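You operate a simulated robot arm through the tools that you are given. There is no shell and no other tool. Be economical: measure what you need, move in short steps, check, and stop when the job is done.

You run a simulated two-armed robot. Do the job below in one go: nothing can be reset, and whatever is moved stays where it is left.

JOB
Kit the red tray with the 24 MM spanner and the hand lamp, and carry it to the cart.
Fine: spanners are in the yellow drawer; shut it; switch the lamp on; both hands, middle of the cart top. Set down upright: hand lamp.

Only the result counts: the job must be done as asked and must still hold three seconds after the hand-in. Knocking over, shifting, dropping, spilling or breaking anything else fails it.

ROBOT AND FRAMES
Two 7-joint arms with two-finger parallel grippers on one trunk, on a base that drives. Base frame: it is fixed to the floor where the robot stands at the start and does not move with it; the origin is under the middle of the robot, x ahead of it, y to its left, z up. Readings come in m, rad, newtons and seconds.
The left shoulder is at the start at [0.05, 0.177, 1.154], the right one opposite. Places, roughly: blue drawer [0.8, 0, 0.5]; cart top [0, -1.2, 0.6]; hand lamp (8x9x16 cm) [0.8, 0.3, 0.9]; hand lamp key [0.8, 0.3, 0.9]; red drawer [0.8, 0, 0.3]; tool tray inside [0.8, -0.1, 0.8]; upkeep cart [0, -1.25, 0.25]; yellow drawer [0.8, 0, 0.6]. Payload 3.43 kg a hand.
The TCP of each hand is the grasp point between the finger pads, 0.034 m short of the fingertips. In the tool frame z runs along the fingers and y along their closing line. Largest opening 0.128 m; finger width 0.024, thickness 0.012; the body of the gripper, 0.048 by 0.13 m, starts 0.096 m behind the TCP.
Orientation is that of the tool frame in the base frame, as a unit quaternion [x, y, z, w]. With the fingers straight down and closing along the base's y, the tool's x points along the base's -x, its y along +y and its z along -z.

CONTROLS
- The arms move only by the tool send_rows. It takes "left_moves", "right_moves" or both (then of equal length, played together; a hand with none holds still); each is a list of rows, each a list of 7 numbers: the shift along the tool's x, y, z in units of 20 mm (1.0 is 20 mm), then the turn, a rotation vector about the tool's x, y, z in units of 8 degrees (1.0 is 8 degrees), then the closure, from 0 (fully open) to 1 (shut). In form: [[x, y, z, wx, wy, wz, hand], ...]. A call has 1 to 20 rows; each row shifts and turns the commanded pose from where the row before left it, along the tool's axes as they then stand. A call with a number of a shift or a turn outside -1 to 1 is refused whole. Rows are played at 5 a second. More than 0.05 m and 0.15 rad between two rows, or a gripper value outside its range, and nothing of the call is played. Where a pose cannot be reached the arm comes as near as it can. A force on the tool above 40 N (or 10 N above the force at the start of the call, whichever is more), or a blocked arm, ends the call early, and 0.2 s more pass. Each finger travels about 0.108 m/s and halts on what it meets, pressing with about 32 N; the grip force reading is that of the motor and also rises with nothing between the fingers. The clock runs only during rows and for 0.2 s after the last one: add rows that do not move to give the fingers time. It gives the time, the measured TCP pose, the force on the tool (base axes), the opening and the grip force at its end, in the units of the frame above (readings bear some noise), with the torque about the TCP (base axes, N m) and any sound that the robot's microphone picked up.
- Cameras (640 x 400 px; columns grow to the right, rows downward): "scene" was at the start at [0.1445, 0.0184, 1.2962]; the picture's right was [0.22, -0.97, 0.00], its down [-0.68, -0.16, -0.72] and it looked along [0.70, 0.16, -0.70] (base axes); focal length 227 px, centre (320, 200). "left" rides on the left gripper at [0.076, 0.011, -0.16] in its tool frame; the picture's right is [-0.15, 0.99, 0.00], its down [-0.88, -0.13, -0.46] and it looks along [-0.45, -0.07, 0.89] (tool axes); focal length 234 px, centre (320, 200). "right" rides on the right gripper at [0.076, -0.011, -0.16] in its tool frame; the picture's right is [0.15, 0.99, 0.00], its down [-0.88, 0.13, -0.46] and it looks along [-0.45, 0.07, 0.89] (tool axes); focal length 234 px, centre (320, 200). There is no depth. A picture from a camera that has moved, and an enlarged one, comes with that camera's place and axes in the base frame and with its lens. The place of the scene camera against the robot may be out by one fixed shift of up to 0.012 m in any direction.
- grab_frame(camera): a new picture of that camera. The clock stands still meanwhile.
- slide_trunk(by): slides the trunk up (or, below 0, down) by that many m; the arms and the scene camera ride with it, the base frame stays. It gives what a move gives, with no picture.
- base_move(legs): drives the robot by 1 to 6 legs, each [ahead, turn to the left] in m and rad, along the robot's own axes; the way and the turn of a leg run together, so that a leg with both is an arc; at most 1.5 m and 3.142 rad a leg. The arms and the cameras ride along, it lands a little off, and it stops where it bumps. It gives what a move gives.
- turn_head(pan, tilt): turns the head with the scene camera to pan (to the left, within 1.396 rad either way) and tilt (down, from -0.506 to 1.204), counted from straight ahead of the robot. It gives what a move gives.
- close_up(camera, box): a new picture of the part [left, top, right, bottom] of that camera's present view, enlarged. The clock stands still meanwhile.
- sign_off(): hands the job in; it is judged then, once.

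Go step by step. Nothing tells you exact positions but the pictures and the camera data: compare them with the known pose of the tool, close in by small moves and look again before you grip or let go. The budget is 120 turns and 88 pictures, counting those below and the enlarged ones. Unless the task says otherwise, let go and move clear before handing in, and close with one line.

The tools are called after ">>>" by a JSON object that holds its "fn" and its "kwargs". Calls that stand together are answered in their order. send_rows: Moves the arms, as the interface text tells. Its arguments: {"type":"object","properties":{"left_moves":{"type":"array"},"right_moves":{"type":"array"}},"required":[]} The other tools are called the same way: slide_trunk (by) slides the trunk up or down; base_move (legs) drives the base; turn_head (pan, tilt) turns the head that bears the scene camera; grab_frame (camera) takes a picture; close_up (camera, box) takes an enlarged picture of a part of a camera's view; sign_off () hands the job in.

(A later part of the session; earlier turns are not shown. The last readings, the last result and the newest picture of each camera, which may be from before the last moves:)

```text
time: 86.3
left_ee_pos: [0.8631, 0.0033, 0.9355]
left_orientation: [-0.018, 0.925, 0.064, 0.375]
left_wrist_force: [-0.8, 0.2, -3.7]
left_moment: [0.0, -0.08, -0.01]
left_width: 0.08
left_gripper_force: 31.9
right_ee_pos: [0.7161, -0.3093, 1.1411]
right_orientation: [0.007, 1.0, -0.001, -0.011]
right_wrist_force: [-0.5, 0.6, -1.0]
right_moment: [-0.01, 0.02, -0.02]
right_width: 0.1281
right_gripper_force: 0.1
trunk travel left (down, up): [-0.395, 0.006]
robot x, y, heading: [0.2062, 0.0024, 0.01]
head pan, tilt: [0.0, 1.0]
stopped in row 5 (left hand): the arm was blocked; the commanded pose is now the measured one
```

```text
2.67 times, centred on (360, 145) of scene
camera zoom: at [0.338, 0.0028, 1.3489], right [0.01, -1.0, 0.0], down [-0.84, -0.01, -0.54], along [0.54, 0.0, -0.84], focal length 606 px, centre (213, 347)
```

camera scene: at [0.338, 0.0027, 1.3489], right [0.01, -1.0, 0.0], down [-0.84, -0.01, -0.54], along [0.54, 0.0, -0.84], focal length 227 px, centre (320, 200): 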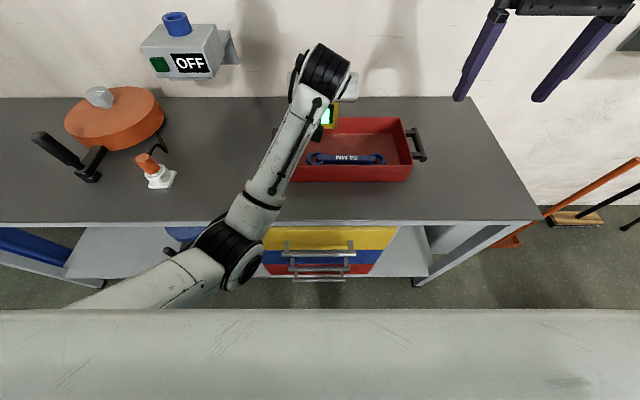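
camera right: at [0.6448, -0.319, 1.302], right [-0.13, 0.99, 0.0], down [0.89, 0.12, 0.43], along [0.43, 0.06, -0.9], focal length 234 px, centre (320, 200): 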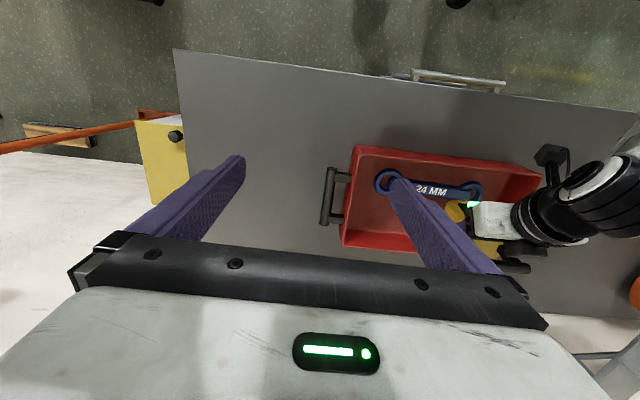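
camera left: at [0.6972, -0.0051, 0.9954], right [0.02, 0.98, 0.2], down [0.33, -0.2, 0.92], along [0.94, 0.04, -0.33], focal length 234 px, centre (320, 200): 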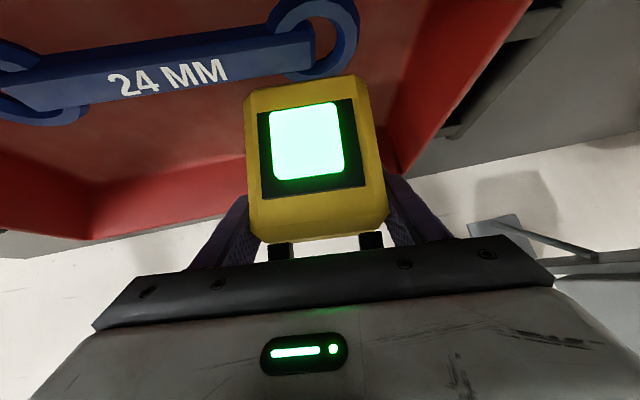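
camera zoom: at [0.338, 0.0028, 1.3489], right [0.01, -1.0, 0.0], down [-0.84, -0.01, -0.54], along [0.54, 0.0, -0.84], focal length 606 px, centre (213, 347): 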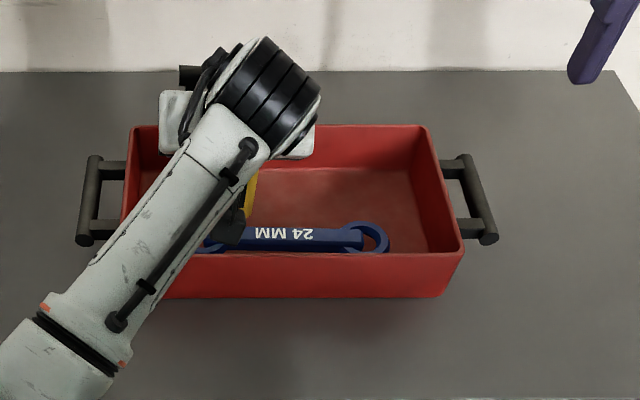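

The left arm ran out of reach to the right and sagged; nothing seems touched. I'll lift the lamp back up, restore its attitude, and then swing it over the tray by turning the base instead.

>>> {"fn": "send_rows", "kwargs": {"left_moves": [[-0.696, 0.1, -0.712, 0, 0, 0, 1], [-0.696, 0.1, -0.712, 0, 0, 0, 1], [-0.696, 0.4, -0.712, 0, 0, 0, 1], [-0.696, 0.4, -0.712, 0, 0, 0, 1], [-0.5, 0.5, -0.5, 0.36, -0.25, 0.1, 1], [0, 0.5, 0, 0.36, -0.25, 0.1, 1], [0, 0.5, 0, 0.36, -0.25, 0.1, 1], [0, 0.5, 0, 0.36, -0.25, 0.1, 1]]}}

>>> {"fn": "grab_frame", "kwargs": {"camera": "right"}}

```text
time: 88.1
left_ee_pos: [0.8624, 0.0503, 1.0372]
left_orientation: [0.052, 0.897, -0.022, 0.439]
left_wrist_force: [0.2, 0.4, -4.9]
left_moment: [0.01, -0.09, 0.0]
left_width: 0.0796
left_gripper_force: 31.8
right_ee_pos: [0.717, -0.3086, 1.143]
right_orientation: [0.007, 1.0, -0.001, -0.011]
right_wrist_force: [-0.5, 0.4, 0.1]
right_moment: [0.05, -0.02, 0.01]
right_width: 0.1278
right_gripper_force: 0.1
trunk travel left (down, up): [-0.395, 0.006]
robot x, y, heading: [0.2009, 0.0018, 0.006]
head pan, tilt: [0.0, 1.0]
```

```text
27 pictures are left
camera right: at [0.6446, -0.3188, 1.3021], right [-0.13, 0.99, 0.0], down [0.89, 0.12, 0.43], along [0.43, 0.06, -0.9], focal length 234 px, centre (320, 200)
```

right: 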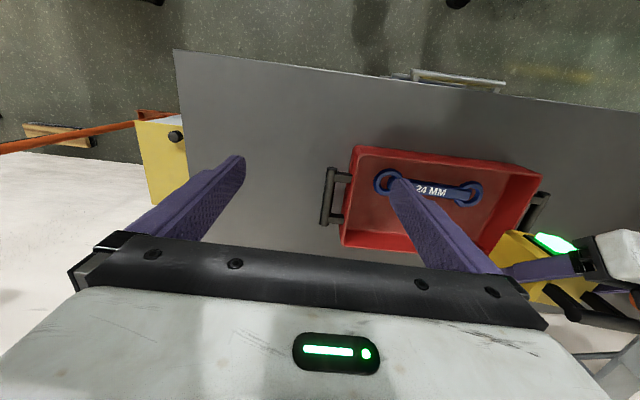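

The lamp is upright again, just turned about 6° to the right. I'll turn the base 0.17 rad to the right to bring it over the tray.

>>> {"fn": "base_move", "kwargs": {"legs": [[0, -0.17]]}}

>>> {"fn": "send_rows", "kwargs": {"left_moves": [[0, 0, 0, -0.6, 0, -0.8, 1], [0, 0, 0, -0.6, 0, -0.8, 1]]}}

>>> {"fn": "grab_frame", "kwargs": {"camera": "left"}}

```text
time: 89.2
left_ee_pos: [0.8602, -0.062, 1.0347]
left_orientation: [0.127, 0.889, -0.057, 0.435]
left_wrist_force: [-0.2, -0.3, -3.4]
left_moment: [0.0, -0.08, -0.01]
left_width: 0.0798
left_gripper_force: 32.1
right_ee_pos: [0.6564, -0.3919, 1.1422]
right_orientation: [0.091, 0.996, 0.001, -0.013]
right_wrist_force: [0.3, -0.1, -1.0]
right_moment: [0.02, -0.01, 0.02]
right_width: 0.1279
right_gripper_force: 0.2
trunk travel left (down, up): [-0.395, 0.006]
robot x, y, heading: [0.1989, 0.003, -0.162]
head pan, tilt: [0.0, 1.0]
```

```text
time: 89.8
left_ee_pos: [0.8636, -0.0524, 1.0317]
left_orientation: [-0.013, 0.901, -0.023, 0.433]
left_wrist_force: [0.0, 0.3, -3.7]
left_moment: [0.01, -0.04, -0.01]
left_width: 0.0796
left_gripper_force: 31.9
right_ee_pos: [0.6574, -0.3909, 1.1423]
right_orientation: [0.091, 0.996, 0.001, -0.013]
right_wrist_force: [0.0, 0.1, -0.1]
right_moment: [0.02, 0.01, -0.02]
right_width: 0.1281
right_gripper_force: 0.0
trunk travel left (down, up): [-0.395, 0.006]
robot x, y, heading: [0.2016, 0.0012, -0.159]
head pan, tilt: [0.0, 1.0]
```

```text
26 pictures are left
camera left: at [0.6906, -0.0395, 1.0688], right [0.09, 0.99, 0.06], down [0.19, -0.08, 0.98], along [0.98, -0.07, -0.2], focal length 234 px, centre (320, 200)
```

left: 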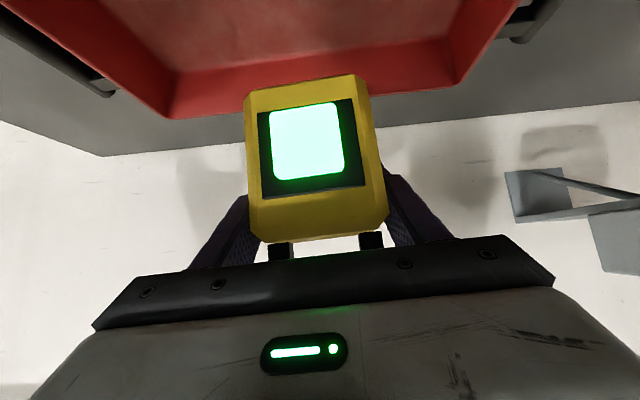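

Nearly level; I'll trim the roll and position, then lower to just above the tray floor and look.

>>> {"fn": "send_rows", "kwargs": {"left_moves": [[-0.22, -0.6, 0.27, -0.23, 0, 0.29, 1], [0.78, 0, 0.624, 0, 0, 0, 1], [0.78, 0, 0.624, 0, 0, 0, 1], [0.78, 0, 0.624, 0, 0, 0, 1], [0.78, 0, 0.624, 0, 0, 0, 1]]}}

>>> {"fn": "grab_frame", "kwargs": {"camera": "left"}}

>>> {"fn": "grab_frame", "kwargs": {"camera": "right"}}

```text
time: 91.0
left_ee_pos: [0.8725, -0.0622, 0.9504]
left_orientation: [-0.002, 0.9, 0.004, 0.436]
left_wrist_force: [-0.2, -0.8, -4.0]
left_moment: [0.0, -0.06, 0.01]
left_width: 0.0798
left_gripper_force: 31.9
right_ee_pos: [0.6574, -0.3924, 1.1416]
right_orientation: [0.091, 0.996, 0.0, -0.013]
right_wrist_force: [0.4, 0.5, -0.7]
right_moment: [0.0, -0.02, 0.03]
right_width: 0.1277
right_gripper_force: 0.0
trunk travel left (down, up): [-0.395, 0.006]
robot x, y, heading: [0.2009, 0.0036, -0.16]
head pan, tilt: [0.0, 1.0]
```

```text
25 pictures are left
camera left: at [0.6991, -0.0519, 0.9885], right [0.08, 0.99, 0.12], down [0.19, -0.13, 0.97], along [0.98, -0.06, -0.2], focal length 234 px, centre (320, 200)
```

left: 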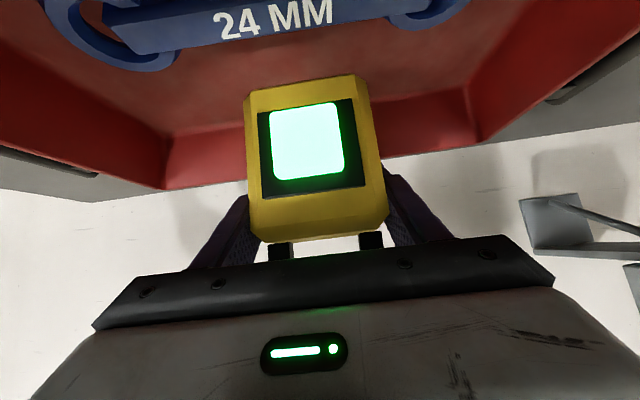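

```text
24 pictures are left
camera right: at [0.5843, -0.3892, 1.3019], right [0.04, 1.0, 0.0], down [0.9, -0.03, 0.43], along [0.43, -0.01, -0.9], focal length 234 px, centre (320, 200)
```

right: 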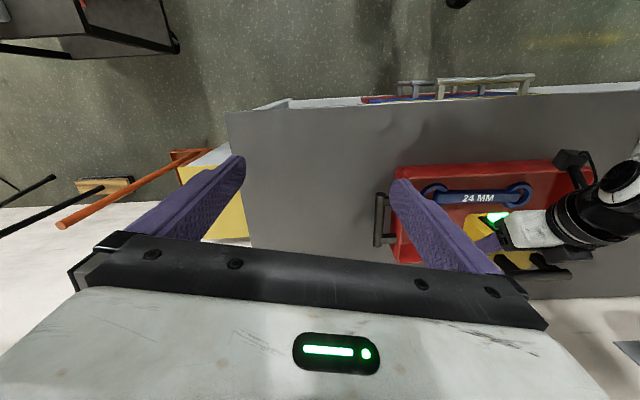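

The lamp is upright between the spanner's rings and the back wall. I'll lower it onto the floor in small steps.

>>> {"fn": "send_rows", "kwargs": {"left_moves": [[0.39, 0, 0.312, 0, 0, 0, 1], [0.39, 0, 0.312, 0, 0, 0, 1], [0.3, 0, 0.24, 0, 0, 0, 1], [0.15, 0, 0.12, 0, 0, 0, 1]]}}

```text
time: 92.0
left_ee_pos: [0.873, -0.0653, 0.9191]
left_orientation: [0.0, 0.9, 0.002, 0.436]
left_wrist_force: [0.3, 0.1, -4.1]
left_moment: [0.0, -0.07, 0.05]
left_width: 0.0801
left_gripper_force: 31.9
right_ee_pos: [0.6563, -0.3913, 1.1419]
right_orientation: [0.091, 0.996, 0.0, -0.012]
right_wrist_force: [0.7, 0.3, 0.5]
right_moment: [-0.01, 0.0, 0.01]
right_width: 0.1281
right_gripper_force: 0.0
trunk travel left (down, up): [-0.395, 0.006]
robot x, y, heading: [0.2032, 0.0013, -0.161]
head pan, tilt: [0.0, 1.0]
```

Still hanging free (−4 N); I'll go down in finer steps until the weight comes off.

>>> {"fn": "send_rows", "kwargs": {"left_moves": [[0.08, 0, 0.06, 0, 0, 0, 1], [0.08, 0, 0.06, 0, 0, 0, 1], [0.08, 0, 0.06, 0, 0, 0, 1]]}}

>>> {"fn": "grab_frame", "kwargs": {"camera": "left"}}

```text
time: 92.8
left_ee_pos: [0.8726, -0.0601, 0.9132]
left_orientation: [0.001, 0.9, 0.006, 0.437]
left_wrist_force: [0.3, 0.6, 0.5]
left_moment: [-0.15, 0.13, 0.04]
left_width: 0.0799
left_gripper_force: 31.9
right_ee_pos: [0.6562, -0.3913, 1.1421]
right_orientation: [0.091, 0.996, 0.001, -0.012]
right_wrist_force: [-0.4, 0.1, 0.0]
right_moment: [-0.01, 0.03, -0.02]
right_width: 0.1279
right_gripper_force: 0.0
trunk travel left (down, up): [-0.395, 0.006]
robot x, y, heading: [0.2067, 0.0022, -0.162]
head pan, tilt: [0.0, 1.0]
```

```text
23 pictures are left
camera left: at [0.6996, -0.0504, 0.9514], right [0.09, 0.99, 0.13], down [0.19, -0.14, 0.97], along [0.98, -0.06, -0.2], focal length 234 px, centre (320, 200)
```

left: 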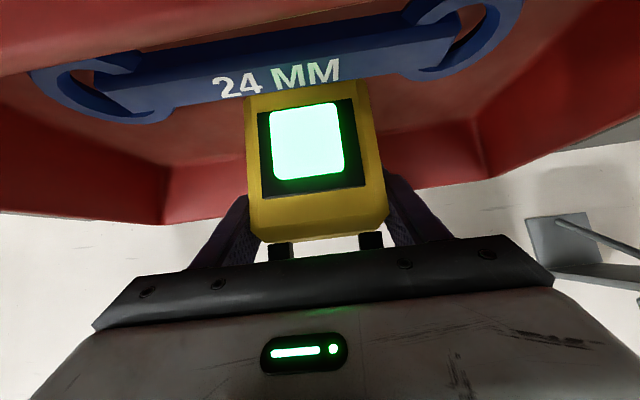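

The weight is off the hand: the lamp stands on the tray floor. I'll open and back out along the tool axis.

>>> {"fn": "send_rows", "kwargs": {"left_moves": [[0, 0, 0, 0, 0, 0, 0.3], [0, 0, 0, 0, 0, 0, 0], [0, 0, 0, 0, 0, 0, 0], [0, 0, -1, 0, 0, 0, 0], [0, 0, -1, 0, 0, 0, 0], [0, 0, -1, 0, 0, 0, 0], [0, 0, -1, 0, 0, 0, 0], [0, 0, -1, 0, 0, 0, 0], [0, 0, -1, 0, 0, 0, 0], [0, 0, -1, 0, 0, 0, 0], [0, 1, 0, 0, 0, 0, 0], [0, 1, 0, 0, 0, 0, 0], [0, 1, 0, 0, 0, 0, 0]]}}

>>> {"fn": "grab_frame", "kwargs": {"camera": "scene"}}

```text
time: 94.8
left_ee_pos: [0.8232, -0.0499, 1.0564]
left_orientation: [-0.01, 0.865, 0.013, 0.501]
left_wrist_force: [-0.8, 0.1, 0.0]
left_moment: [-0.02, 0.02, 0.01]
left_width: 0.1281
left_gripper_force: 0.0
right_ee_pos: [0.6568, -0.3919, 1.1418]
right_orientation: [0.091, 0.996, 0.001, -0.012]
right_wrist_force: [-0.2, -0.7, 0.2]
right_moment: [0.03, -0.03, 0.01]
right_width: 0.1279
right_gripper_force: 0.1
trunk travel left (down, up): [-0.395, 0.006]
robot x, y, heading: [0.2031, 0.0015, -0.16]
head pan, tilt: [0.0, 1.0]
stopped in row 9 (left hand): the arm was blocked; the commanded pose is now the measured one
```

```text
22 pictures are left
camera scene: at [0.3357, -0.0208, 1.349], right [-0.16, -0.99, 0.0], down [-0.83, 0.14, -0.54], along [0.53, -0.09, -0.84], focal length 227 px, centre (320, 200)
```

scene: 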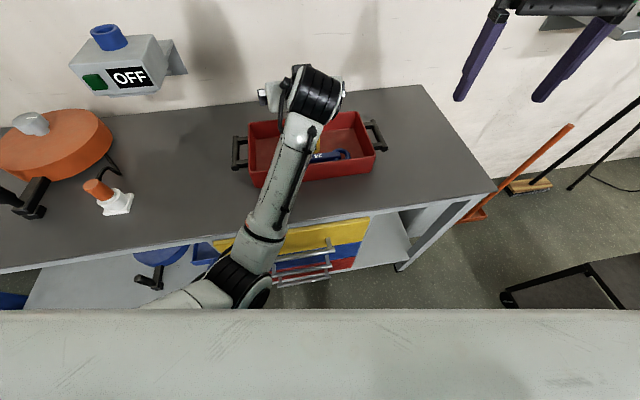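

The left hand is out above the tray. I'll turn the base back straight, which swings it clear of the lamp, and look.

>>> {"fn": "base_move", "kwargs": {"legs": [[0, 0.162]]}}

>>> {"fn": "send_rows", "kwargs": {"left_moves": [[0, 1, 0, 0, 0, 0, 0], [0, 1, 0, 0, 0, 0, 0], [0, 1, 0, 0, 0, 0, 0], [0, 1, 0, 0, 0, 0, 0], [0, 1, 0, 0, 0, 0, 0], [0, 1, 0, 0, 0, 0, 0], [0, 1, 0, 0, 0, 0, 0]]}}

>>> {"fn": "grab_frame", "kwargs": {"camera": "scene"}}

```text
time: 95.8
left_ee_pos: [0.8233, 0.0484, 1.0571]
left_orientation: [-0.078, 0.861, 0.051, 0.499]
left_wrist_force: [0.0, 0.0, 0.4]
left_moment: [-0.01, -0.02, 0.01]
left_width: 0.1277
left_gripper_force: 0.0
right_ee_pos: [0.7138, -0.3147, 1.1423]
right_orientation: [0.011, 1.0, 0.0, -0.013]
right_wrist_force: [0.4, -0.4, 0.6]
right_moment: [0.02, 0.01, -0.01]
right_width: 0.128
right_gripper_force: 0.0
trunk travel left (down, up): [-0.395, 0.006]
robot x, y, heading: [0.2032, 0.0005, 0.001]
head pan, tilt: [0.0, 1.0]
```

```text
time: 97.4
left_ee_pos: [0.7962, 0.1864, 1.0579]
left_orientation: [-0.078, 0.862, 0.052, 0.499]
left_wrist_force: [0.0, -0.5, -0.1]
left_moment: [0.02, -0.01, -0.04]
left_width: 0.1282
left_gripper_force: 0.1
right_ee_pos: [0.7137, -0.3147, 1.142]
right_orientation: [0.013, 1.0, -0.001, -0.012]
right_wrist_force: [0.1, 0.4, -0.3]
right_moment: [0.0, 0.0, 0.0]
right_width: 0.128
right_gripper_force: 0.1
trunk travel left (down, up): [-0.395, 0.006]
robot x, y, heading: [0.2031, 0.0028, 0.004]
head pan, tilt: [0.0, 1.0]
```

```text
21 pictures are left
camera scene: at [0.3374, 0.0015, 1.349], right [0.0, -1.0, 0.0], down [-0.84, 0.0, -0.54], along [0.54, 0.0, -0.84], focal length 227 px, centre (320, 200)
```

scene: 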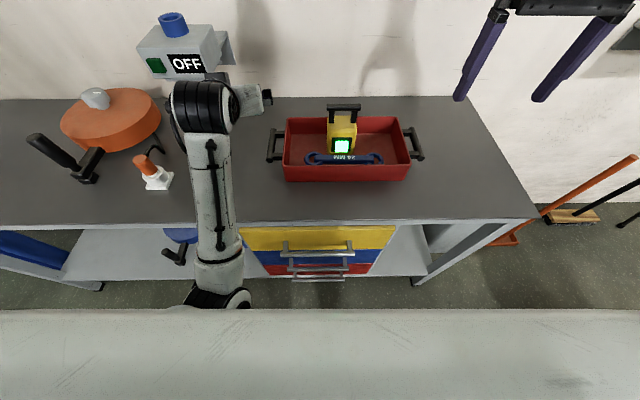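

The lamp stands upright and lit in the tray. Next I'll set both hands to the same attitude (about 26° forward pitch, closing along y) for the tray handles and enlarge the handles.

>>> {"fn": "send_rows", "kwargs": {"left_moves": [[0, 0, 0, 0.54, 0, 0.31, 0], [0, 0, 0, 0.54, 0, 0.31, 0], [0, 0, 0, 0, 1, 0, 0], [0, 0, 0, 0, 1, 0, 0], [0, 0, 0, 0, 1, 0, 0], [0, 0, 0, 0, 1, 0, 0], [0, 0, 0, 0, 0.2, 0, 0]], "right_moves": [[0, 0, 0, 0, -1, 0, 0], [0, 0, 0, 0, -1, 0, 0], [0, 0, 0, 0, -1, 0, 0], [0, 0, 0, 0, -0.2, 0, 0], [0, 0, 0, 0, 0, 0, 0], [0, 0, 0, 0, 0, 0, 0], [0, 0, 0, 0, 0, 0, 0]]}}

>>> {"fn": "close_up", "kwargs": {"camera": "scene", "box": [240, 80, 448, 210]}}

```text
time: 99.0
left_ee_pos: [0.7943, 0.187, 1.0569]
left_orientation: [-0.006, 0.974, 0.009, 0.227]
left_wrist_force: [-0.3, 0.6, 0.0]
left_moment: [0.0, 0.02, 0.01]
left_width: 0.128
left_gripper_force: 0.0
right_ee_pos: [0.713, -0.3148, 1.1419]
right_orientation: [0.011, 0.978, -0.003, 0.209]
right_wrist_force: [0.2, 0.0, -0.1]
right_moment: [-0.01, 0.0, -0.02]
right_width: 0.1279
right_gripper_force: 0.0
trunk travel left (down, up): [-0.395, 0.006]
robot x, y, heading: [0.2012, 0.004, -0.004]
head pan, tilt: [0.0, 1.0]
```

```text
3.08 times, centred on (344, 145) of scene
camera zoom: at [0.3374, 0.0014, 1.349], right [0.0, -1.0, 0.0], down [-0.84, 0.0, -0.54], along [0.54, 0.0, -0.84], focal length 700 px, centre (246, 369)
```

zoom: 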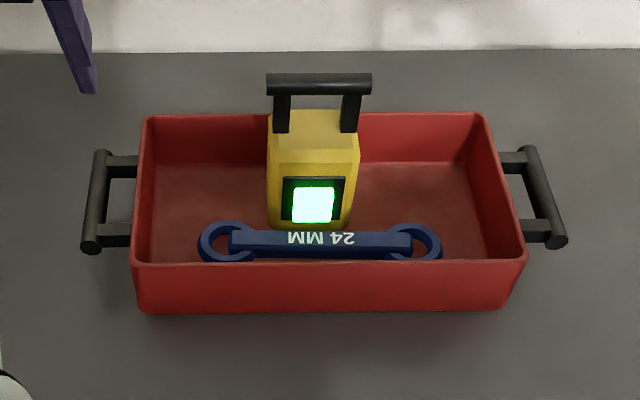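

Handle bars: left centre about [0.828, 0.143], right about [0.832, −0.280], z ≈ 0.88. I'll lower the trunk 0.1 (to leave travel for lifting) and bring both hands above the bars, part closed.

>>> {"fn": "slide_trunk", "kwargs": {"by": -0.1}}

>>> {"fn": "send_rows", "kwargs": {"left_moves": [[-0.3, -0.37, 0.03, 0, 0, 0, 0.3], [-0.3, -0.37, 0.03, 0, 0, 0, 0.6], [-0.3, -0.37, 0.03, 0, 0, 0, 0.67], [-0.3, -0.37, 0.03, 0, 0, 0, 0.67], [-0.3, -0.37, 0.03, 0, 0, 0, 0.67], [-0.3, -0.37, 0.03, 0, 0, 0, 0.67]], "right_moves": [[-0.66, 0.29, 0.95, 0, 0, 0, 0.3], [-0.66, 0.29, 0.95, 0, 0, 0, 0.6], [-0.66, 0.29, 0.95, 0, 0, 0, 0.67], [-0.66, 0.29, 0.95, 0, 0, 0, 0.67], [-0.66, 0.29, 0.95, 0, 0, 0, 0.67], [-0.66, 0.29, 0.95, 0, 0, 0, 0.67]]}}

>>> {"fn": "grab_frame", "kwargs": {"camera": "left"}}

>>> {"fn": "grab_frame", "kwargs": {"camera": "right"}}

```text
time: 100.3
left_ee_pos: [0.7968, 0.1876, 0.9587]
left_orientation: [-0.007, 0.973, 0.008, 0.23]
left_wrist_force: [-0.2, -0.2, -0.1]
left_moment: [-0.06, 0.0, 0.01]
left_width: 0.1277
left_gripper_force: 0.0
right_ee_pos: [0.7133, -0.3156, 1.0428]
right_orientation: [0.012, 0.978, -0.004, 0.21]
right_wrist_force: [-0.7, 0.3, -0.4]
right_moment: [-0.01, 0.01, 0.0]
right_width: 0.1278
right_gripper_force: 0.1
trunk travel left (down, up): [-0.295, 0.106]
robot x, y, heading: [0.2051, 0.0019, -0.0]
head pan, tilt: [0.0, 1.0]
```

```text
time: 101.7
left_ee_pos: [0.8321, 0.1529, 0.9686]
left_orientation: [-0.012, 0.973, 0.014, 0.229]
left_wrist_force: [-0.5, -0.2, -0.8]
left_moment: [0.03, 0.0, -0.01]
left_width: 0.0419
left_gripper_force: 0.0
right_ee_pos: [0.8355, -0.2812, 0.9708]
right_orientation: [0.012, 0.978, -0.004, 0.21]
right_wrist_force: [0.4, 0.9, 0.3]
right_moment: [-0.02, -0.02, -0.03]
right_width: 0.0421
right_gripper_force: 0.1
trunk travel left (down, up): [-0.295, 0.106]
robot x, y, heading: [0.2032, 0.0006, -0.0]
head pan, tilt: [0.0, 1.0]
```

```text
19 pictures are left
camera left: at [0.691, 0.1573, 1.0771], right [0.1, 0.99, 0.09], down [0.59, -0.13, 0.8], along [0.8, -0.03, -0.6], focal length 234 px, centre (320, 200)
```

left: 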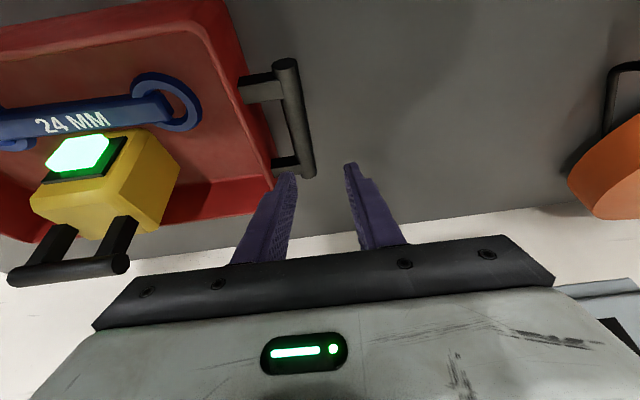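

```text
18 pictures are left
camera right: at [0.6996, -0.2899, 1.0841], right [-0.11, 0.99, -0.06], down [0.62, 0.12, 0.78], along [0.78, 0.05, -0.63], focal length 234 px, centre (320, 200)
```

right: 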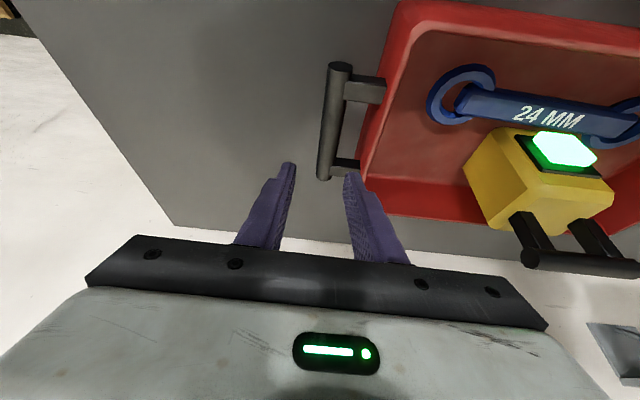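

Both bars lie close to the fingertips. Left needs 14 mm to the right, right 5 mm to the left. I'll correct and go down half-way, then check.

>>> {"fn": "send_rows", "kwargs": {"left_moves": [[0, -0.7, 0, 0, 0, 0, 0.67], [0.446, 0, 0.895, 0, 0, 0, 0.67], [0.446, 0, 0.895, 0, 0, 0, 0.67]], "right_moves": [[0, 0.25, 0, 0, 0, 0, 0.67], [0.41, 0, 0.912, 0, 0, 0, 0.67], [0.41, 0, 0.912, 0, 0, 0, 0.67]]}}

>>> {"fn": "grab_frame", "kwargs": {"camera": "left"}}

>>> {"fn": "grab_frame", "kwargs": {"camera": "right"}}

```text
time: 102.5
left_ee_pos: [0.8388, 0.1489, 0.9397]
left_orientation: [-0.018, 0.97, 0.017, 0.24]
left_wrist_force: [0.4, 0.4, 0.5]
left_moment: [0.0, 0.01, -0.01]
left_width: 0.0422
left_gripper_force: 0.0
right_ee_pos: [0.8364, -0.2783, 0.9305]
right_orientation: [0.012, 0.978, -0.004, 0.21]
right_wrist_force: [0.1, 0.0, -0.4]
right_moment: [0.0, -0.01, 0.01]
right_width: 0.0423
right_gripper_force: 0.1
trunk travel left (down, up): [-0.295, 0.106]
robot x, y, heading: [0.1992, 0.002, 0.0]
head pan, tilt: [0.0, 1.0]
```

```text
17 pictures are left
camera left: at [0.6957, 0.1504, 1.0461], right [0.08, 0.99, 0.09], down [0.57, -0.12, 0.81], along [0.82, -0.02, -0.58], focal length 234 px, centre (320, 200)
```

left: 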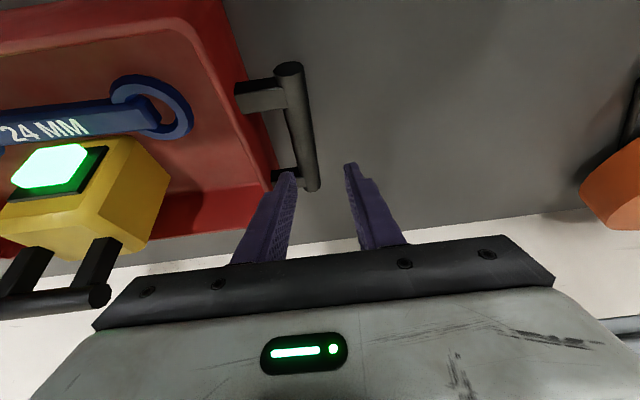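

```text
16 pictures are left
camera right: at [0.7, -0.2869, 1.0439], right [-0.11, 0.99, -0.06], down [0.62, 0.12, 0.78], along [0.78, 0.05, -0.63], focal length 234 px, centre (320, 200)
```

right: 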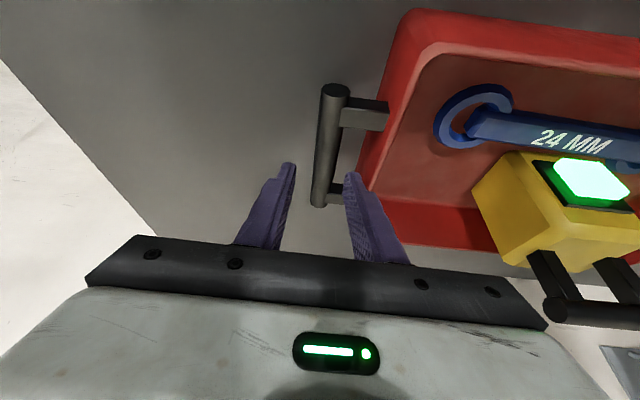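

The left arm is lagging near its reach limit. I'll rise a little, draw both hands back 4 cm, drive forward 4 cm and realign.

>>> {"fn": "send_rows", "kwargs": {"left_moves": [[-0.446, 0, -0.895, 0, 0, 0, 0.67], [0.895, 0, -0.446, 0, 0, 0, 0.67], [0.895, 0, -0.446, 0, 0, 0, 0.67], [0, 0, 0, 0, 0, 0, 0.67]], "right_moves": [[-0.41, 0, -0.912, 0, 0, 0, 0.67], [0.912, 0, -0.41, 0, 0, 0, 0.67], [0.912, 0, -0.41, 0, 0, 0, 0.67], [0, 0, 0, 0, 0, 0, 0.67]]}}

>>> {"fn": "base_move", "kwargs": {"legs": [[0.04, 0]]}}

```text
time: 103.7
left_ee_pos: [0.7962, 0.1576, 0.9511]
left_orientation: [-0.025, 0.971, 0.03, 0.234]
left_wrist_force: [0.0, 0.0, -0.6]
left_moment: [-0.01, -0.01, 0.03]
left_width: 0.042
left_gripper_force: 0.1
right_ee_pos: [0.7955, -0.2769, 0.9496]
right_orientation: [0.011, 0.978, -0.003, 0.209]
right_wrist_force: [0.7, 0.5, 0.6]
right_moment: [0.01, -0.02, 0.02]
right_width: 0.0421
right_gripper_force: 0.0
trunk travel left (down, up): [-0.295, 0.106]
robot x, y, heading: [0.2031, 0.0006, -0.001]
head pan, tilt: [0.0, 1.0]
stopped in row 4 (left hand): the arm was blocked; the commanded pose is now the measured one
```

```text
time: 104.6
left_ee_pos: [0.8366, 0.1556, 0.9507]
left_orientation: [-0.023, 0.971, 0.029, 0.235]
left_wrist_force: [-0.8, 0.2, -0.7]
left_moment: [0.02, 0.0, 0.0]
left_width: 0.0423
left_gripper_force: 0.1
right_ee_pos: [0.8346, -0.277, 0.9496]
right_orientation: [0.012, 0.978, -0.003, 0.208]
right_wrist_force: [0.0, 0.0, 0.9]
right_moment: [0.03, -0.02, -0.01]
right_width: 0.0424
right_gripper_force: 0.1
trunk travel left (down, up): [-0.295, 0.106]
robot x, y, heading: [0.2447, 0.0048, -0.002]
head pan, tilt: [0.0, 1.0]
```

The left forearm seems to be resting against the bench edge with its elbow low. I'll raise the trunk, withdraw the left hand to its start-like pose so the elbow comes up, and look.

>>> {"fn": "slide_trunk", "kwargs": {"by": 0.1}}

>>> {"fn": "send_rows", "kwargs": {"left_moves": [[0, 0.8, -1, 0, 0, 0, 0.67], [0, 0.8, -1, 0, 0, 0, 0.67], [0, 0.8, -1, 0, 0, 0, 0.67], [0, 0.8, -1, 0, 0, 0, 0.67], [0.9, 0, -0.4, 0, 1, 0, 0.67], [0.9, 0, -0.4, 0, 1, 0, 0.67], [0.9, 0, -0.2, 0, 1, 0, 0.67], [0.9, 0, 0, 0, 0.4, 0, 0.67], [0.9, 0, 0, 0, 0, 0, 0.67], [0.9, 0, 0, 0, 0, 0, 0.67]]}}

>>> {"fn": "grab_frame", "kwargs": {"camera": "scene"}}

```text
time: 106.0
left_ee_pos: [0.8363, 0.1579, 1.0501]
left_orientation: [-0.024, 0.971, 0.029, 0.235]
left_wrist_force: [-0.4, 0.5, 0.6]
left_moment: [0.02, 0.03, 0.0]
left_width: 0.0422
left_gripper_force: 0.0
right_ee_pos: [0.8333, -0.2768, 1.0493]
right_orientation: [0.012, 0.978, -0.003, 0.209]
right_wrist_force: [-0.7, 0.6, 0.2]
right_moment: [0.0, -0.02, -0.03]
right_width: 0.0422
right_gripper_force: 0.2
trunk travel left (down, up): [-0.395, 0.006]
robot x, y, heading: [0.2425, 0.0018, -0.001]
head pan, tilt: [0.0, 1.0]
```

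```text
time: 108.2
left_ee_pos: [0.8277, 0.2711, 1.0749]
left_orientation: [-0.042, 0.999, 0.024, -0.001]
left_wrist_force: [0.6, -0.2, 1.1]
left_moment: [-0.02, -0.03, -0.02]
left_width: 0.0422
left_gripper_force: 0.0
left hand out of reach, approached as far as the arm can: row 2, 3, 4, 5, 6, 7, 8, 9, 10
right_ee_pos: [0.8341, -0.2768, 1.0493]
right_orientation: [0.012, 0.978, -0.003, 0.21]
right_wrist_force: [0.5, 0.7, -0.3]
right_moment: [0.02, -0.04, -0.01]
right_width: 0.0421
right_gripper_force: 0.0
trunk travel left (down, up): [-0.395, 0.006]
robot x, y, heading: [0.2368, 0.0011, -0.002]
head pan, tilt: [0.0, 1.0]
```

```text
15 pictures are left
camera scene: at [0.377, 0.0009, 1.349], right [0.0, -1.0, 0.0], down [-0.84, 0.0, -0.54], along [0.54, 0.0, -0.84], focal length 227 px, centre (320, 200)
```

scene: 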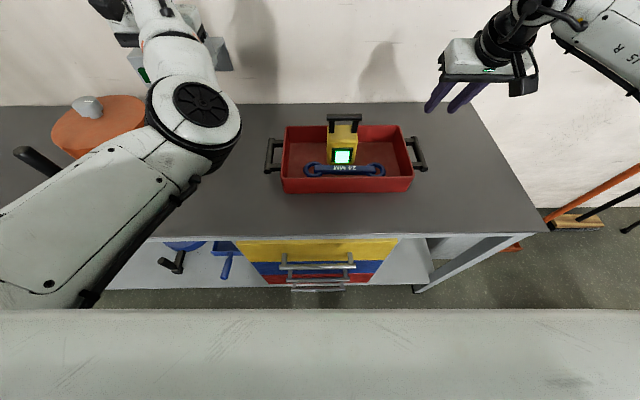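

The left arm now has its elbow up, mirroring the right. I'll set its attitude and bring it over the left handle again.

>>> {"fn": "send_rows", "kwargs": {"left_moves": [[0, 0, 0, 0.34, 0, 0.6, 0.67], [0, 0, 0.5, 0, -1, 0, 0.67], [0, 0, 0.5, 0, -1, 0, 0.67], [0, 0, 0, 0, -1, 0, 0.67], [0.1, -0.95, 0.2, 0, 0, 0, 0.67], [0.1, -0.95, 0.2, 0, 0, 0, 0.67], [0.1, -0.95, 0.2, 0, 0, 0, 0.67], [0.1, -0.95, 0.2, 0, 0, 0, 0.67], [0.1, -0.95, 0.2, 0, 0, 0, 0.67], [0.1, -0.95, 0.2, 0, 0, 0, 0.67], [0.1, -0.95, 0.2, 0, 0, 0, 0.67]]}}

>>> {"fn": "slide_trunk", "kwargs": {"by": -0.08}}

```text
time: 110.8
left_ee_pos: [0.8368, 0.1868, 1.0205]
left_orientation: [-0.022, 0.977, 0.037, 0.211]
left_wrist_force: [-0.1, -0.6, 0.1]
left_moment: [-0.04, 0.01, -0.03]
left_width: 0.0422
left_gripper_force: 0.1
left hand out of reach, approached as far as the arm can: row 2
right_ee_pos: [0.834, -0.2769, 1.0501]
right_orientation: [0.012, 0.978, -0.003, 0.209]
right_wrist_force: [1.3, 0.2, -0.3]
right_moment: [-0.06, 0.0, 0.01]
right_width: 0.0421
right_gripper_force: 0.1
trunk travel left (down, up): [-0.395, 0.006]
robot x, y, heading: [0.2404, 0.0026, -0.004]
head pan, tilt: [0.0, 1.0]
stopped in row 11 (left hand): the arm was blocked; the commanded pose is now the measured one
```

```text
time: 111.9
left_ee_pos: [0.8385, 0.1846, 0.9425]
left_orientation: [-0.021, 0.977, 0.038, 0.211]
left_wrist_force: [0.4, -1.2, 0.2]
left_moment: [0.01, -0.01, 0.02]
left_width: 0.0421
left_gripper_force: 0.0
right_ee_pos: [0.8331, -0.2784, 0.9704]
right_orientation: [0.013, 0.978, -0.004, 0.21]
right_wrist_force: [0.3, -0.1, -0.5]
right_moment: [0.0, 0.01, 0.0]
right_width: 0.0422
right_gripper_force: 0.1
trunk travel left (down, up): [-0.315, 0.086]
robot x, y, heading: [0.2422, 0.0018, -0.002]
head pan, tilt: [0.0, 1.0]
```

The left arm stopped short again at y 0.185; I need to see what blocks it.

>>> {"fn": "grab_frame", "kwargs": {"camera": "scene"}}

```text
14 pictures are left
camera scene: at [0.3768, 0.001, 1.2691], right [0.0, -1.0, 0.0], down [-0.84, 0.0, -0.54], along [0.54, 0.0, -0.84], focal length 227 px, centre (320, 200)
```

scene: 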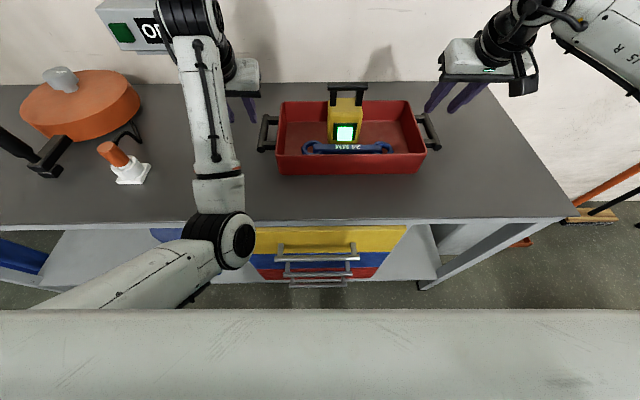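

The left elbow folds inwards, so the left hand cannot get further right from here. I'll shift the whole robot about 7 cm to the right instead (raise, back out, turn, back, turn back, come forward), so both handles sit symmetric to it.

>>> {"fn": "slide_trunk", "kwargs": {"by": 0.08}}

>>> {"fn": "base_move", "kwargs": {"legs": [[-0.3, 0], [0, 0.35], [-0.2, 0], [0, -0.35]]}}

```text
time: 113.1
left_ee_pos: [0.8377, 0.1842, 1.0208]
left_orientation: [-0.021, 0.977, 0.038, 0.21]
left_wrist_force: [0.1, -0.1, 0.8]
left_moment: [0.0, 0.02, 0.01]
left_width: 0.0422
left_gripper_force: 0.1
right_ee_pos: [0.8333, -0.2768, 1.0502]
right_orientation: [0.011, 0.978, -0.002, 0.21]
right_wrist_force: [0.3, 0.1, -0.6]
right_moment: [-0.01, -0.02, 0.0]
right_width: 0.0422
right_gripper_force: 0.1
trunk travel left (down, up): [-0.395, 0.006]
robot x, y, heading: [0.244, 0.0027, -0.006]
head pan, tilt: [0.0, 1.0]
```

```text
time: 117.6
left_ee_pos: [0.2827, 0.3181, 1.0211]
left_orientation: [-0.192, 0.958, 0.071, 0.202]
left_wrist_force: [0.2, -0.8, -1.0]
left_moment: [-0.02, -0.04, 0.01]
left_width: 0.0421
left_gripper_force: 0.2
right_ee_pos: [0.4412, -0.111, 1.0489]
right_orientation: [-0.163, 0.964, 0.033, 0.206]
right_wrist_force: [0.0, 0.1, -0.3]
right_moment: [0.0, -0.02, -0.03]
right_width: 0.0421
right_gripper_force: 0.0
trunk travel left (down, up): [-0.395, 0.006]
robot x, y, heading: [-0.2074, -0.0647, 0.348]
head pan, tilt: [0.0, 1.0]
stopped in leg 3: the robot was blocked; the commanded pose is now the measured one
```

The base bumped lightly at the back but the sideways shift (y −0.065) is already achieved. I'll turn straight and come forward part-way.

>>> {"fn": "base_move", "kwargs": {"legs": [[0.03, -0.03], [0, -0.318], [0.3, 0]]}}

>>> {"fn": "grab_frame", "kwargs": {"camera": "scene"}}

```text
time: 121.0
left_ee_pos: [0.6997, 0.1475, 1.0218]
left_orientation: [-0.029, 0.976, 0.037, 0.211]
left_wrist_force: [1.1, -0.3, 0.0]
left_moment: [0.01, -0.03, 0.0]
left_width: 0.0425
left_gripper_force: 0.1
right_ee_pos: [0.707, -0.31, 1.0491]
right_orientation: [0.002, 0.978, -0.001, 0.209]
right_wrist_force: [-0.8, 0.1, -0.5]
right_moment: [0.03, 0.0, 0.01]
right_width: 0.0424
right_gripper_force: 0.1
trunk travel left (down, up): [-0.395, 0.006]
robot x, y, heading: [0.1082, -0.0486, 0.011]
head pan, tilt: [0.0, 1.0]
```

```text
13 pictures are left
camera scene: at [0.2442, -0.049, 1.3489], right [0.01, -1.0, 0.0], down [-0.84, -0.01, -0.54], along [0.54, 0.01, -0.84], focal length 227 px, centre (320, 200)
```

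scene: 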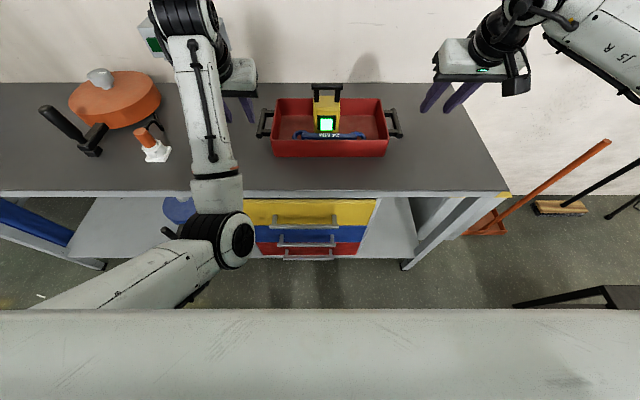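

Now both hands are nearly in line. I'll trim the heading, drive the last 13 cm and move the right hand 4 cm left over its bar.

>>> {"fn": "base_move", "kwargs": {"legs": [[0, -0.022], [0.13, 0]]}}

>>> {"fn": "slide_trunk", "kwargs": {"by": -0.07}}

```text
time: 122.7
left_ee_pos: [0.8308, 0.1335, 1.0217]
left_orientation: [-0.02, 0.977, 0.035, 0.21]
left_wrist_force: [-0.4, 0.5, -0.6]
left_moment: [0.04, 0.05, 0.03]
left_width: 0.0424
left_gripper_force: 0.0
right_ee_pos: [0.8285, -0.3239, 1.0489]
right_orientation: [0.012, 0.978, -0.003, 0.208]
right_wrist_force: [0.2, -0.1, 0.3]
right_moment: [-0.01, 0.02, 0.01]
right_width: 0.0423
right_gripper_force: 0.1
trunk travel left (down, up): [-0.395, 0.006]
robot x, y, heading: [0.2328, -0.0557, -0.009]
head pan, tilt: [0.0, 1.0]
```

```text
time: 123.7
left_ee_pos: [0.8303, 0.1333, 0.9526]
left_orientation: [-0.02, 0.976, 0.035, 0.212]
left_wrist_force: [0.4, 0.4, -0.4]
left_moment: [-0.02, 0.02, 0.04]
left_width: 0.0423
left_gripper_force: 0.1
right_ee_pos: [0.8274, -0.3215, 0.98]
right_orientation: [0.012, 0.978, -0.004, 0.209]
right_wrist_force: [-0.2, 0.1, -0.1]
right_moment: [-0.04, 0.01, 0.01]
right_width: 0.0422
right_gripper_force: 0.0
trunk travel left (down, up): [-0.325, 0.076]
robot x, y, heading: [0.2389, -0.0528, -0.008]
head pan, tilt: [0.0, 1.0]
```

I'll align laterally and bring both to z ≈ 0.93, then check with the wrist cameras.

>>> {"fn": "send_rows", "kwargs": {"left_moves": [[0, 0.25, 0, 0, 0, 0, 0.67], [0, 0, 0, 0, 0, 0, 0.67], [0, 0, 0, 0, 0, 0, 0.67], [0.2, 0, 0.45, 0, 0, 0, 0.67], [0.2, 0, 0.45, 0, 0, 0, 0.67]], "right_moves": [[0, 0.75, 0, 0, 0, 0, 0.67], [0, 0.75, 0, 0, 0, 0, 0.67], [0, 0.75, 0, 0, 0, 0, 0.67], [0.41, 0, 0.912, 0, 0, 0, 0.67], [0.41, 0, 0.912, 0, 0, 0, 0.67]]}}

>>> {"fn": "grab_frame", "kwargs": {"camera": "left"}}

>>> {"fn": "grab_frame", "kwargs": {"camera": "right"}}

```text
time: 124.9
left_ee_pos: [0.8309, 0.1391, 0.9331]
left_orientation: [-0.019, 0.977, 0.035, 0.211]
left_wrist_force: [0.1, 0.6, -0.9]
left_moment: [0.0, -0.02, -0.04]
left_width: 0.0423
left_gripper_force: 0.1
right_ee_pos: [0.8271, -0.278, 0.9402]
right_orientation: [0.012, 0.978, -0.003, 0.209]
right_wrist_force: [-0.5, -0.3, 0.4]
right_moment: [-0.03, 0.0, 0.0]
right_width: 0.0422
right_gripper_force: 0.2
trunk travel left (down, up): [-0.325, 0.076]
robot x, y, heading: [0.2369, -0.0525, -0.011]
head pan, tilt: [0.0, 1.0]
```

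```text
12 pictures are left
camera left: at [0.6945, 0.1366, 1.0458], right [0.08, 0.99, 0.12], down [0.62, -0.14, 0.77], along [0.78, 0.01, -0.63], focal length 234 px, centre (320, 200)
```

left: 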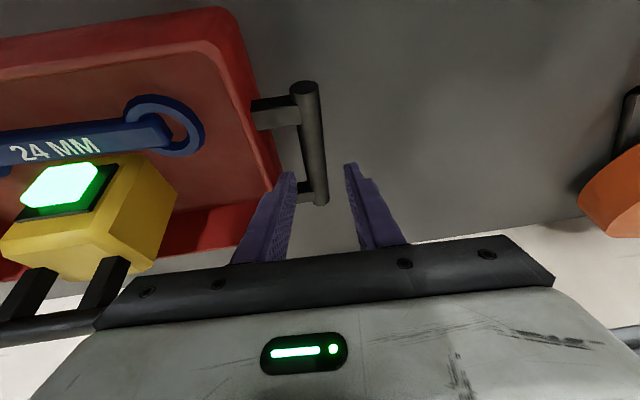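

```text
11 pictures are left
camera right: at [0.6921, -0.2859, 1.0529], right [-0.11, 0.99, -0.06], down [0.62, 0.12, 0.78], along [0.78, 0.05, -0.63], focal length 234 px, centre (320, 200)
```

right: 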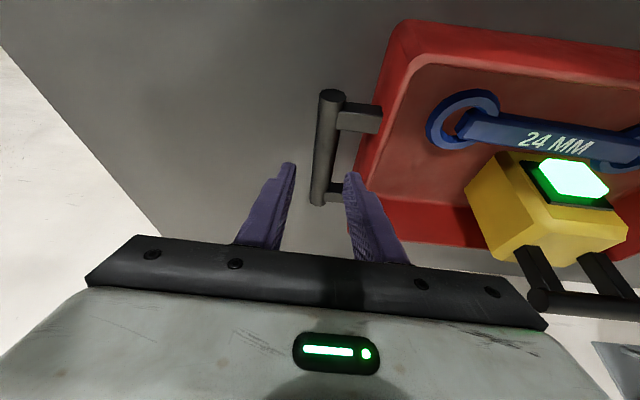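

Both hands are centred on the bars. I'll go down to the bars and close.

>>> {"fn": "send_rows", "kwargs": {"left_moves": [[0.33, 0, 0.73, 0, 0, 0, 0.67], [0.33, 0, 0.73, 0, 0, 0, 0.67], [0.33, 0, 0.73, 0, 0, 0, 0.67], [0, 0, 0, 0, 0, 0, 0.67], [0, 0, 0, 0, 0, 0, 1], [0, 0, 0, 0, 0, 0, 1], [0, 0, 0, 0, 0, 0, 1]], "right_moves": [[0.376, 0, 0.835, 0, 0, 0, 0.67], [0.376, 0, 0.835, 0, 0, 0, 0.67], [0.376, 0, 0.835, 0, 0, 0, 0.67], [0, 0, 0, 0, 0, 0, 0.67], [0, 0, 0, 0, 0, 0, 1], [0, 0, 0, 0, 0, 0, 1], [0, 0, 0, 0, 0, 0, 1]]}}

>>> {"fn": "grab_frame", "kwargs": {"camera": "scene"}}

```text
time: 126.5
left_ee_pos: [0.8294, 0.1398, 0.8845]
left_orientation: [-0.018, 0.977, 0.034, 0.21]
left_wrist_force: [-0.3, -13.6, 0.2]
left_moment: [0.07, -0.14, -0.9]
left_width: 0.0203
left_gripper_force: 31.7
right_ee_pos: [0.8272, -0.2755, 0.8851]
right_orientation: [0.01, 0.978, -0.001, 0.208]
right_wrist_force: [0.2, 11.0, -0.3]
right_moment: [-0.05, -0.2, 0.86]
right_width: 0.0203
right_gripper_force: 31.9
trunk travel left (down, up): [-0.325, 0.076]
robot x, y, heading: [0.2338, -0.0488, -0.008]
head pan, tilt: [0.0, 1.0]
```

```text
10 pictures are left
camera scene: at [0.3705, -0.0532, 1.2789], right [-0.01, -1.0, 0.0], down [-0.84, 0.01, -0.54], along [0.54, 0.0, -0.84], focal length 227 px, centre (320, 200)
```

scene: 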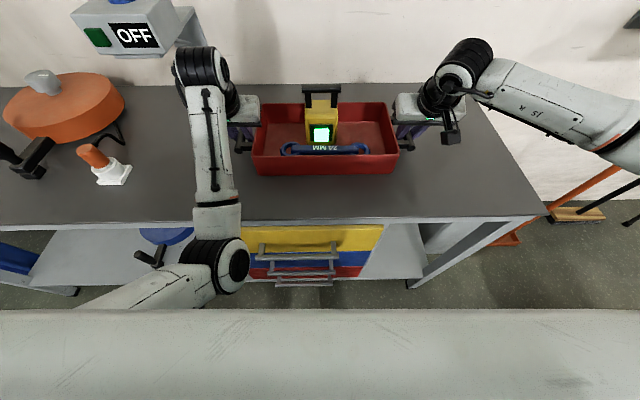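

Both bars are gripped (20 mm each). I'll lift the tray with the trunk.

>>> {"fn": "slide_trunk", "kwargs": {"by": 0.03}}

>>> {"fn": "slide_trunk", "kwargs": {"by": 0.04}}

>>> {"fn": "grab_frame", "kwargs": {"camera": "scene"}}

```text
time: 127.3
left_ee_pos: [0.8289, 0.1404, 0.9139]
left_orientation: [-0.019, 0.977, 0.033, 0.209]
left_wrist_force: [0.5, -19.2, -5.7]
left_moment: [0.17, 0.18, -0.66]
left_width: 0.0198
left_gripper_force: 32.0
right_ee_pos: [0.8281, -0.2757, 0.9148]
right_orientation: [0.01, 0.978, -0.001, 0.208]
right_wrist_force: [-0.3, 18.8, -6.0]
right_moment: [-0.12, -0.07, 0.88]
right_width: 0.0201
right_gripper_force: 32.4
trunk travel left (down, up): [-0.355, 0.046]
robot x, y, heading: [0.2342, -0.053, -0.002]
head pan, tilt: [0.0, 1.0]
```

```text
time: 128.1
left_ee_pos: [0.8299, 0.1415, 0.9514]
left_orientation: [-0.017, 0.977, 0.033, 0.21]
left_wrist_force: [0.2, -19.9, -6.2]
left_moment: [0.2, 0.16, -0.77]
left_width: 0.0203
left_gripper_force: 32.2
right_ee_pos: [0.8308, -0.2763, 0.955]
right_orientation: [0.011, 0.978, -0.001, 0.208]
right_wrist_force: [-0.5, 19.0, -5.7]
right_moment: [-0.11, -0.08, 0.77]
right_width: 0.02
right_gripper_force: 32.3
trunk travel left (down, up): [-0.395, 0.006]
robot x, y, heading: [0.2399, -0.0538, -0.009]
head pan, tilt: [0.0, 1.0]
```

```text
9 pictures are left
camera scene: at [0.3717, -0.053, 1.3488], right [-0.01, -1.0, 0.0], down [-0.84, 0.01, -0.54], along [0.54, 0.0, -0.84], focal length 227 px, centre (320, 200)
```

scene: 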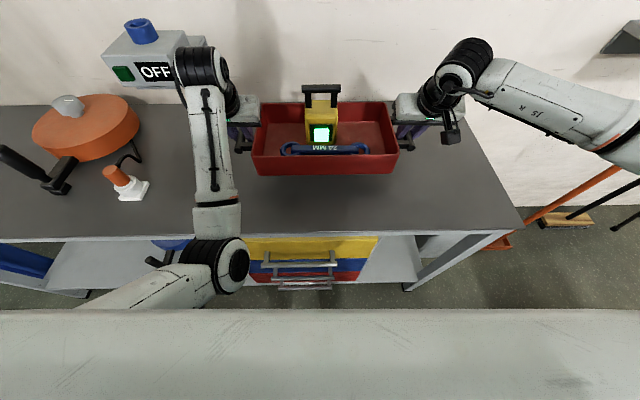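

The tray hangs level with everything inside. Before driving I'll look to the right for the cart and obstacles.

>>> {"fn": "base_move", "kwargs": {"legs": [[-0.28, 0]]}}

>>> {"fn": "turn_head", "kwargs": {"pan": -1.1, "tilt": 0.75}}

>>> {"fn": "grab_frame", "kwargs": {"camera": "scene"}}

```text
time: 130.1
left_ee_pos: [0.5409, 0.144, 0.9536]
left_orientation: [-0.018, 0.977, 0.033, 0.21]
left_wrist_force: [-0.6, -20.6, -4.9]
left_moment: [0.13, 0.05, -0.74]
left_width: 0.0201
left_gripper_force: 32.1
right_ee_pos: [0.5412, -0.2741, 0.955]
right_orientation: [0.011, 0.978, -0.002, 0.207]
right_wrist_force: [-0.5, 18.8, -5.1]
right_moment: [-0.11, -0.03, 0.81]
right_width: 0.0202
right_gripper_force: 32.1
trunk travel left (down, up): [-0.395, 0.006]
robot x, y, heading: [-0.0521, -0.0479, -0.007]
head pan, tilt: [0.0, 1.0]
```

```text
time: 131.4
left_ee_pos: [0.5412, 0.1425, 0.9537]
left_orientation: [-0.018, 0.977, 0.033, 0.211]
left_wrist_force: [0.3, 0.2, -6.0]
left_moment: [0.01, 0.02, -0.79]
left_width: 0.0201
left_gripper_force: 32.1
right_ee_pos: [0.5406, -0.2734, 0.9531]
right_orientation: [0.01, 0.978, -0.001, 0.207]
right_wrist_force: [-0.8, 0.3, -5.6]
right_moment: [0.03, -0.01, 0.84]
right_width: 0.0203
right_gripper_force: 31.5
trunk travel left (down, up): [-0.395, 0.006]
robot x, y, heading: [-0.0517, -0.0504, -0.006]
head pan, tilt: [-1.1, 0.75]
```

```text
8 pictures are left
camera scene: at [0.0506, -0.1245, 1.368], right [-0.89, -0.45, 0.0], down [-0.31, 0.61, -0.73], along [0.33, -0.65, -0.68], focal length 227 px, centre (320, 200)
```

scene: 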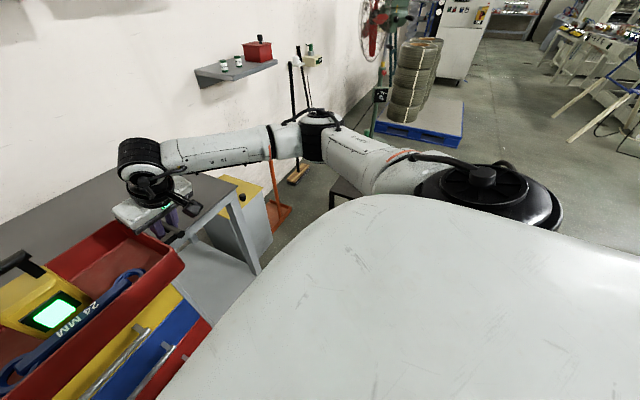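

The robot's own shell hides the cart. I'll turn right part-way and look again.

>>> {"fn": "base_move", "kwargs": {"legs": [[0, -0.8]]}}

>>> {"fn": "turn_head", "kwargs": {"pan": -0.55, "tilt": 0.6}}

>>> {"fn": "grab_frame", "kwargs": {"camera": "scene"}}

```text
time: 133.9
left_ee_pos: [0.5072, -0.3266, 0.9543]
left_orientation: [0.352, 0.911, -0.05, 0.209]
left_wrist_force: [-0.1, -0.5, -5.4]
left_moment: [0.03, -0.02, -0.82]
left_width: 0.02
left_gripper_force: 32.3
right_ee_pos: [0.2159, -0.6245, 0.9545]
right_orientation: [0.378, 0.902, -0.08, 0.192]
right_wrist_force: [-0.9, 0.4, -5.9]
right_moment: [0.0, 0.01, 0.89]
right_width: 0.0199
right_gripper_force: 32.1
trunk travel left (down, up): [-0.395, 0.006]
robot x, y, heading: [-0.053, -0.0509, -0.779]
head pan, tilt: [-1.1, 0.75]
```

```text
time: 134.8
left_ee_pos: [0.5082, -0.3265, 0.9532]
left_orientation: [0.352, 0.911, -0.05, 0.207]
left_wrist_force: [0.8, 0.4, -4.9]
left_moment: [0.06, 0.05, -0.87]
left_width: 0.0198
left_gripper_force: 32.6
right_ee_pos: [0.2159, -0.6238, 0.9538]
right_orientation: [0.378, 0.902, -0.08, 0.192]
right_wrist_force: [-0.3, -1.0, -6.3]
right_moment: [0.01, 0.01, 0.9]
right_width: 0.02
right_gripper_force: 32.2
trunk travel left (down, up): [-0.395, 0.006]
robot x, y, heading: [-0.0523, -0.0476, -0.781]
head pan, tilt: [-0.55, 0.6]
```

```text
7 pictures are left
camera scene: at [0.0139, -0.186, 1.3808], right [-0.97, -0.24, 0.0], down [-0.14, 0.55, -0.82], along [0.2, -0.8, -0.57], focal length 227 px, centre (320, 200)
```

scene: 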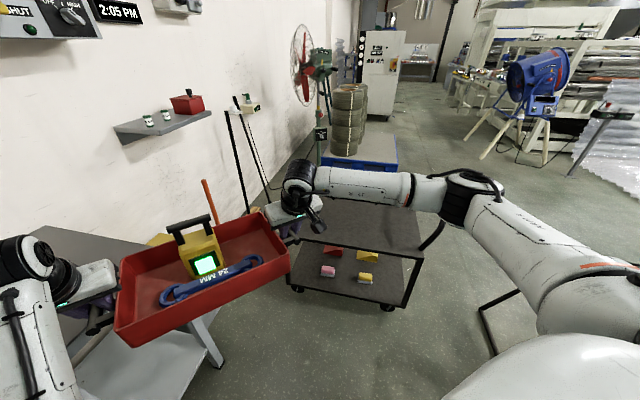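

The cart's top is empty and clear to see (about x −0.27…0.30, near edge y −0.95); its push handle stands up on the −x side to about z 0.82. To keep my right forearm clear of that handle, I'll set down with a heading of about −113°, standing near [0.26, −0.65].

>>> {"fn": "base_move", "kwargs": {"legs": [[0, -0.31], [0.66, 0]]}}

```text
time: 139.5
left_ee_pos: [0.7101, -1.0697, 0.9522]
left_orientation: [0.487, 0.847, -0.08, 0.197]
left_wrist_force: [0.9, 0.0, -6.0]
left_moment: [0.01, 0.04, -0.87]
left_width: 0.0201
left_gripper_force: 31.9
right_ee_pos: [0.3424, -1.2669, 0.9531]
right_orientation: [0.51, 0.835, -0.107, 0.179]
right_wrist_force: [-1.4, -0.9, -6.5]
right_moment: [0.02, -0.02, 0.79]
right_width: 0.02
right_gripper_force: 31.6
trunk travel left (down, up): [-0.395, 0.006]
robot x, y, heading: [0.2575, -0.6378, -1.079]
head pan, tilt: [-0.55, 0.6]
```

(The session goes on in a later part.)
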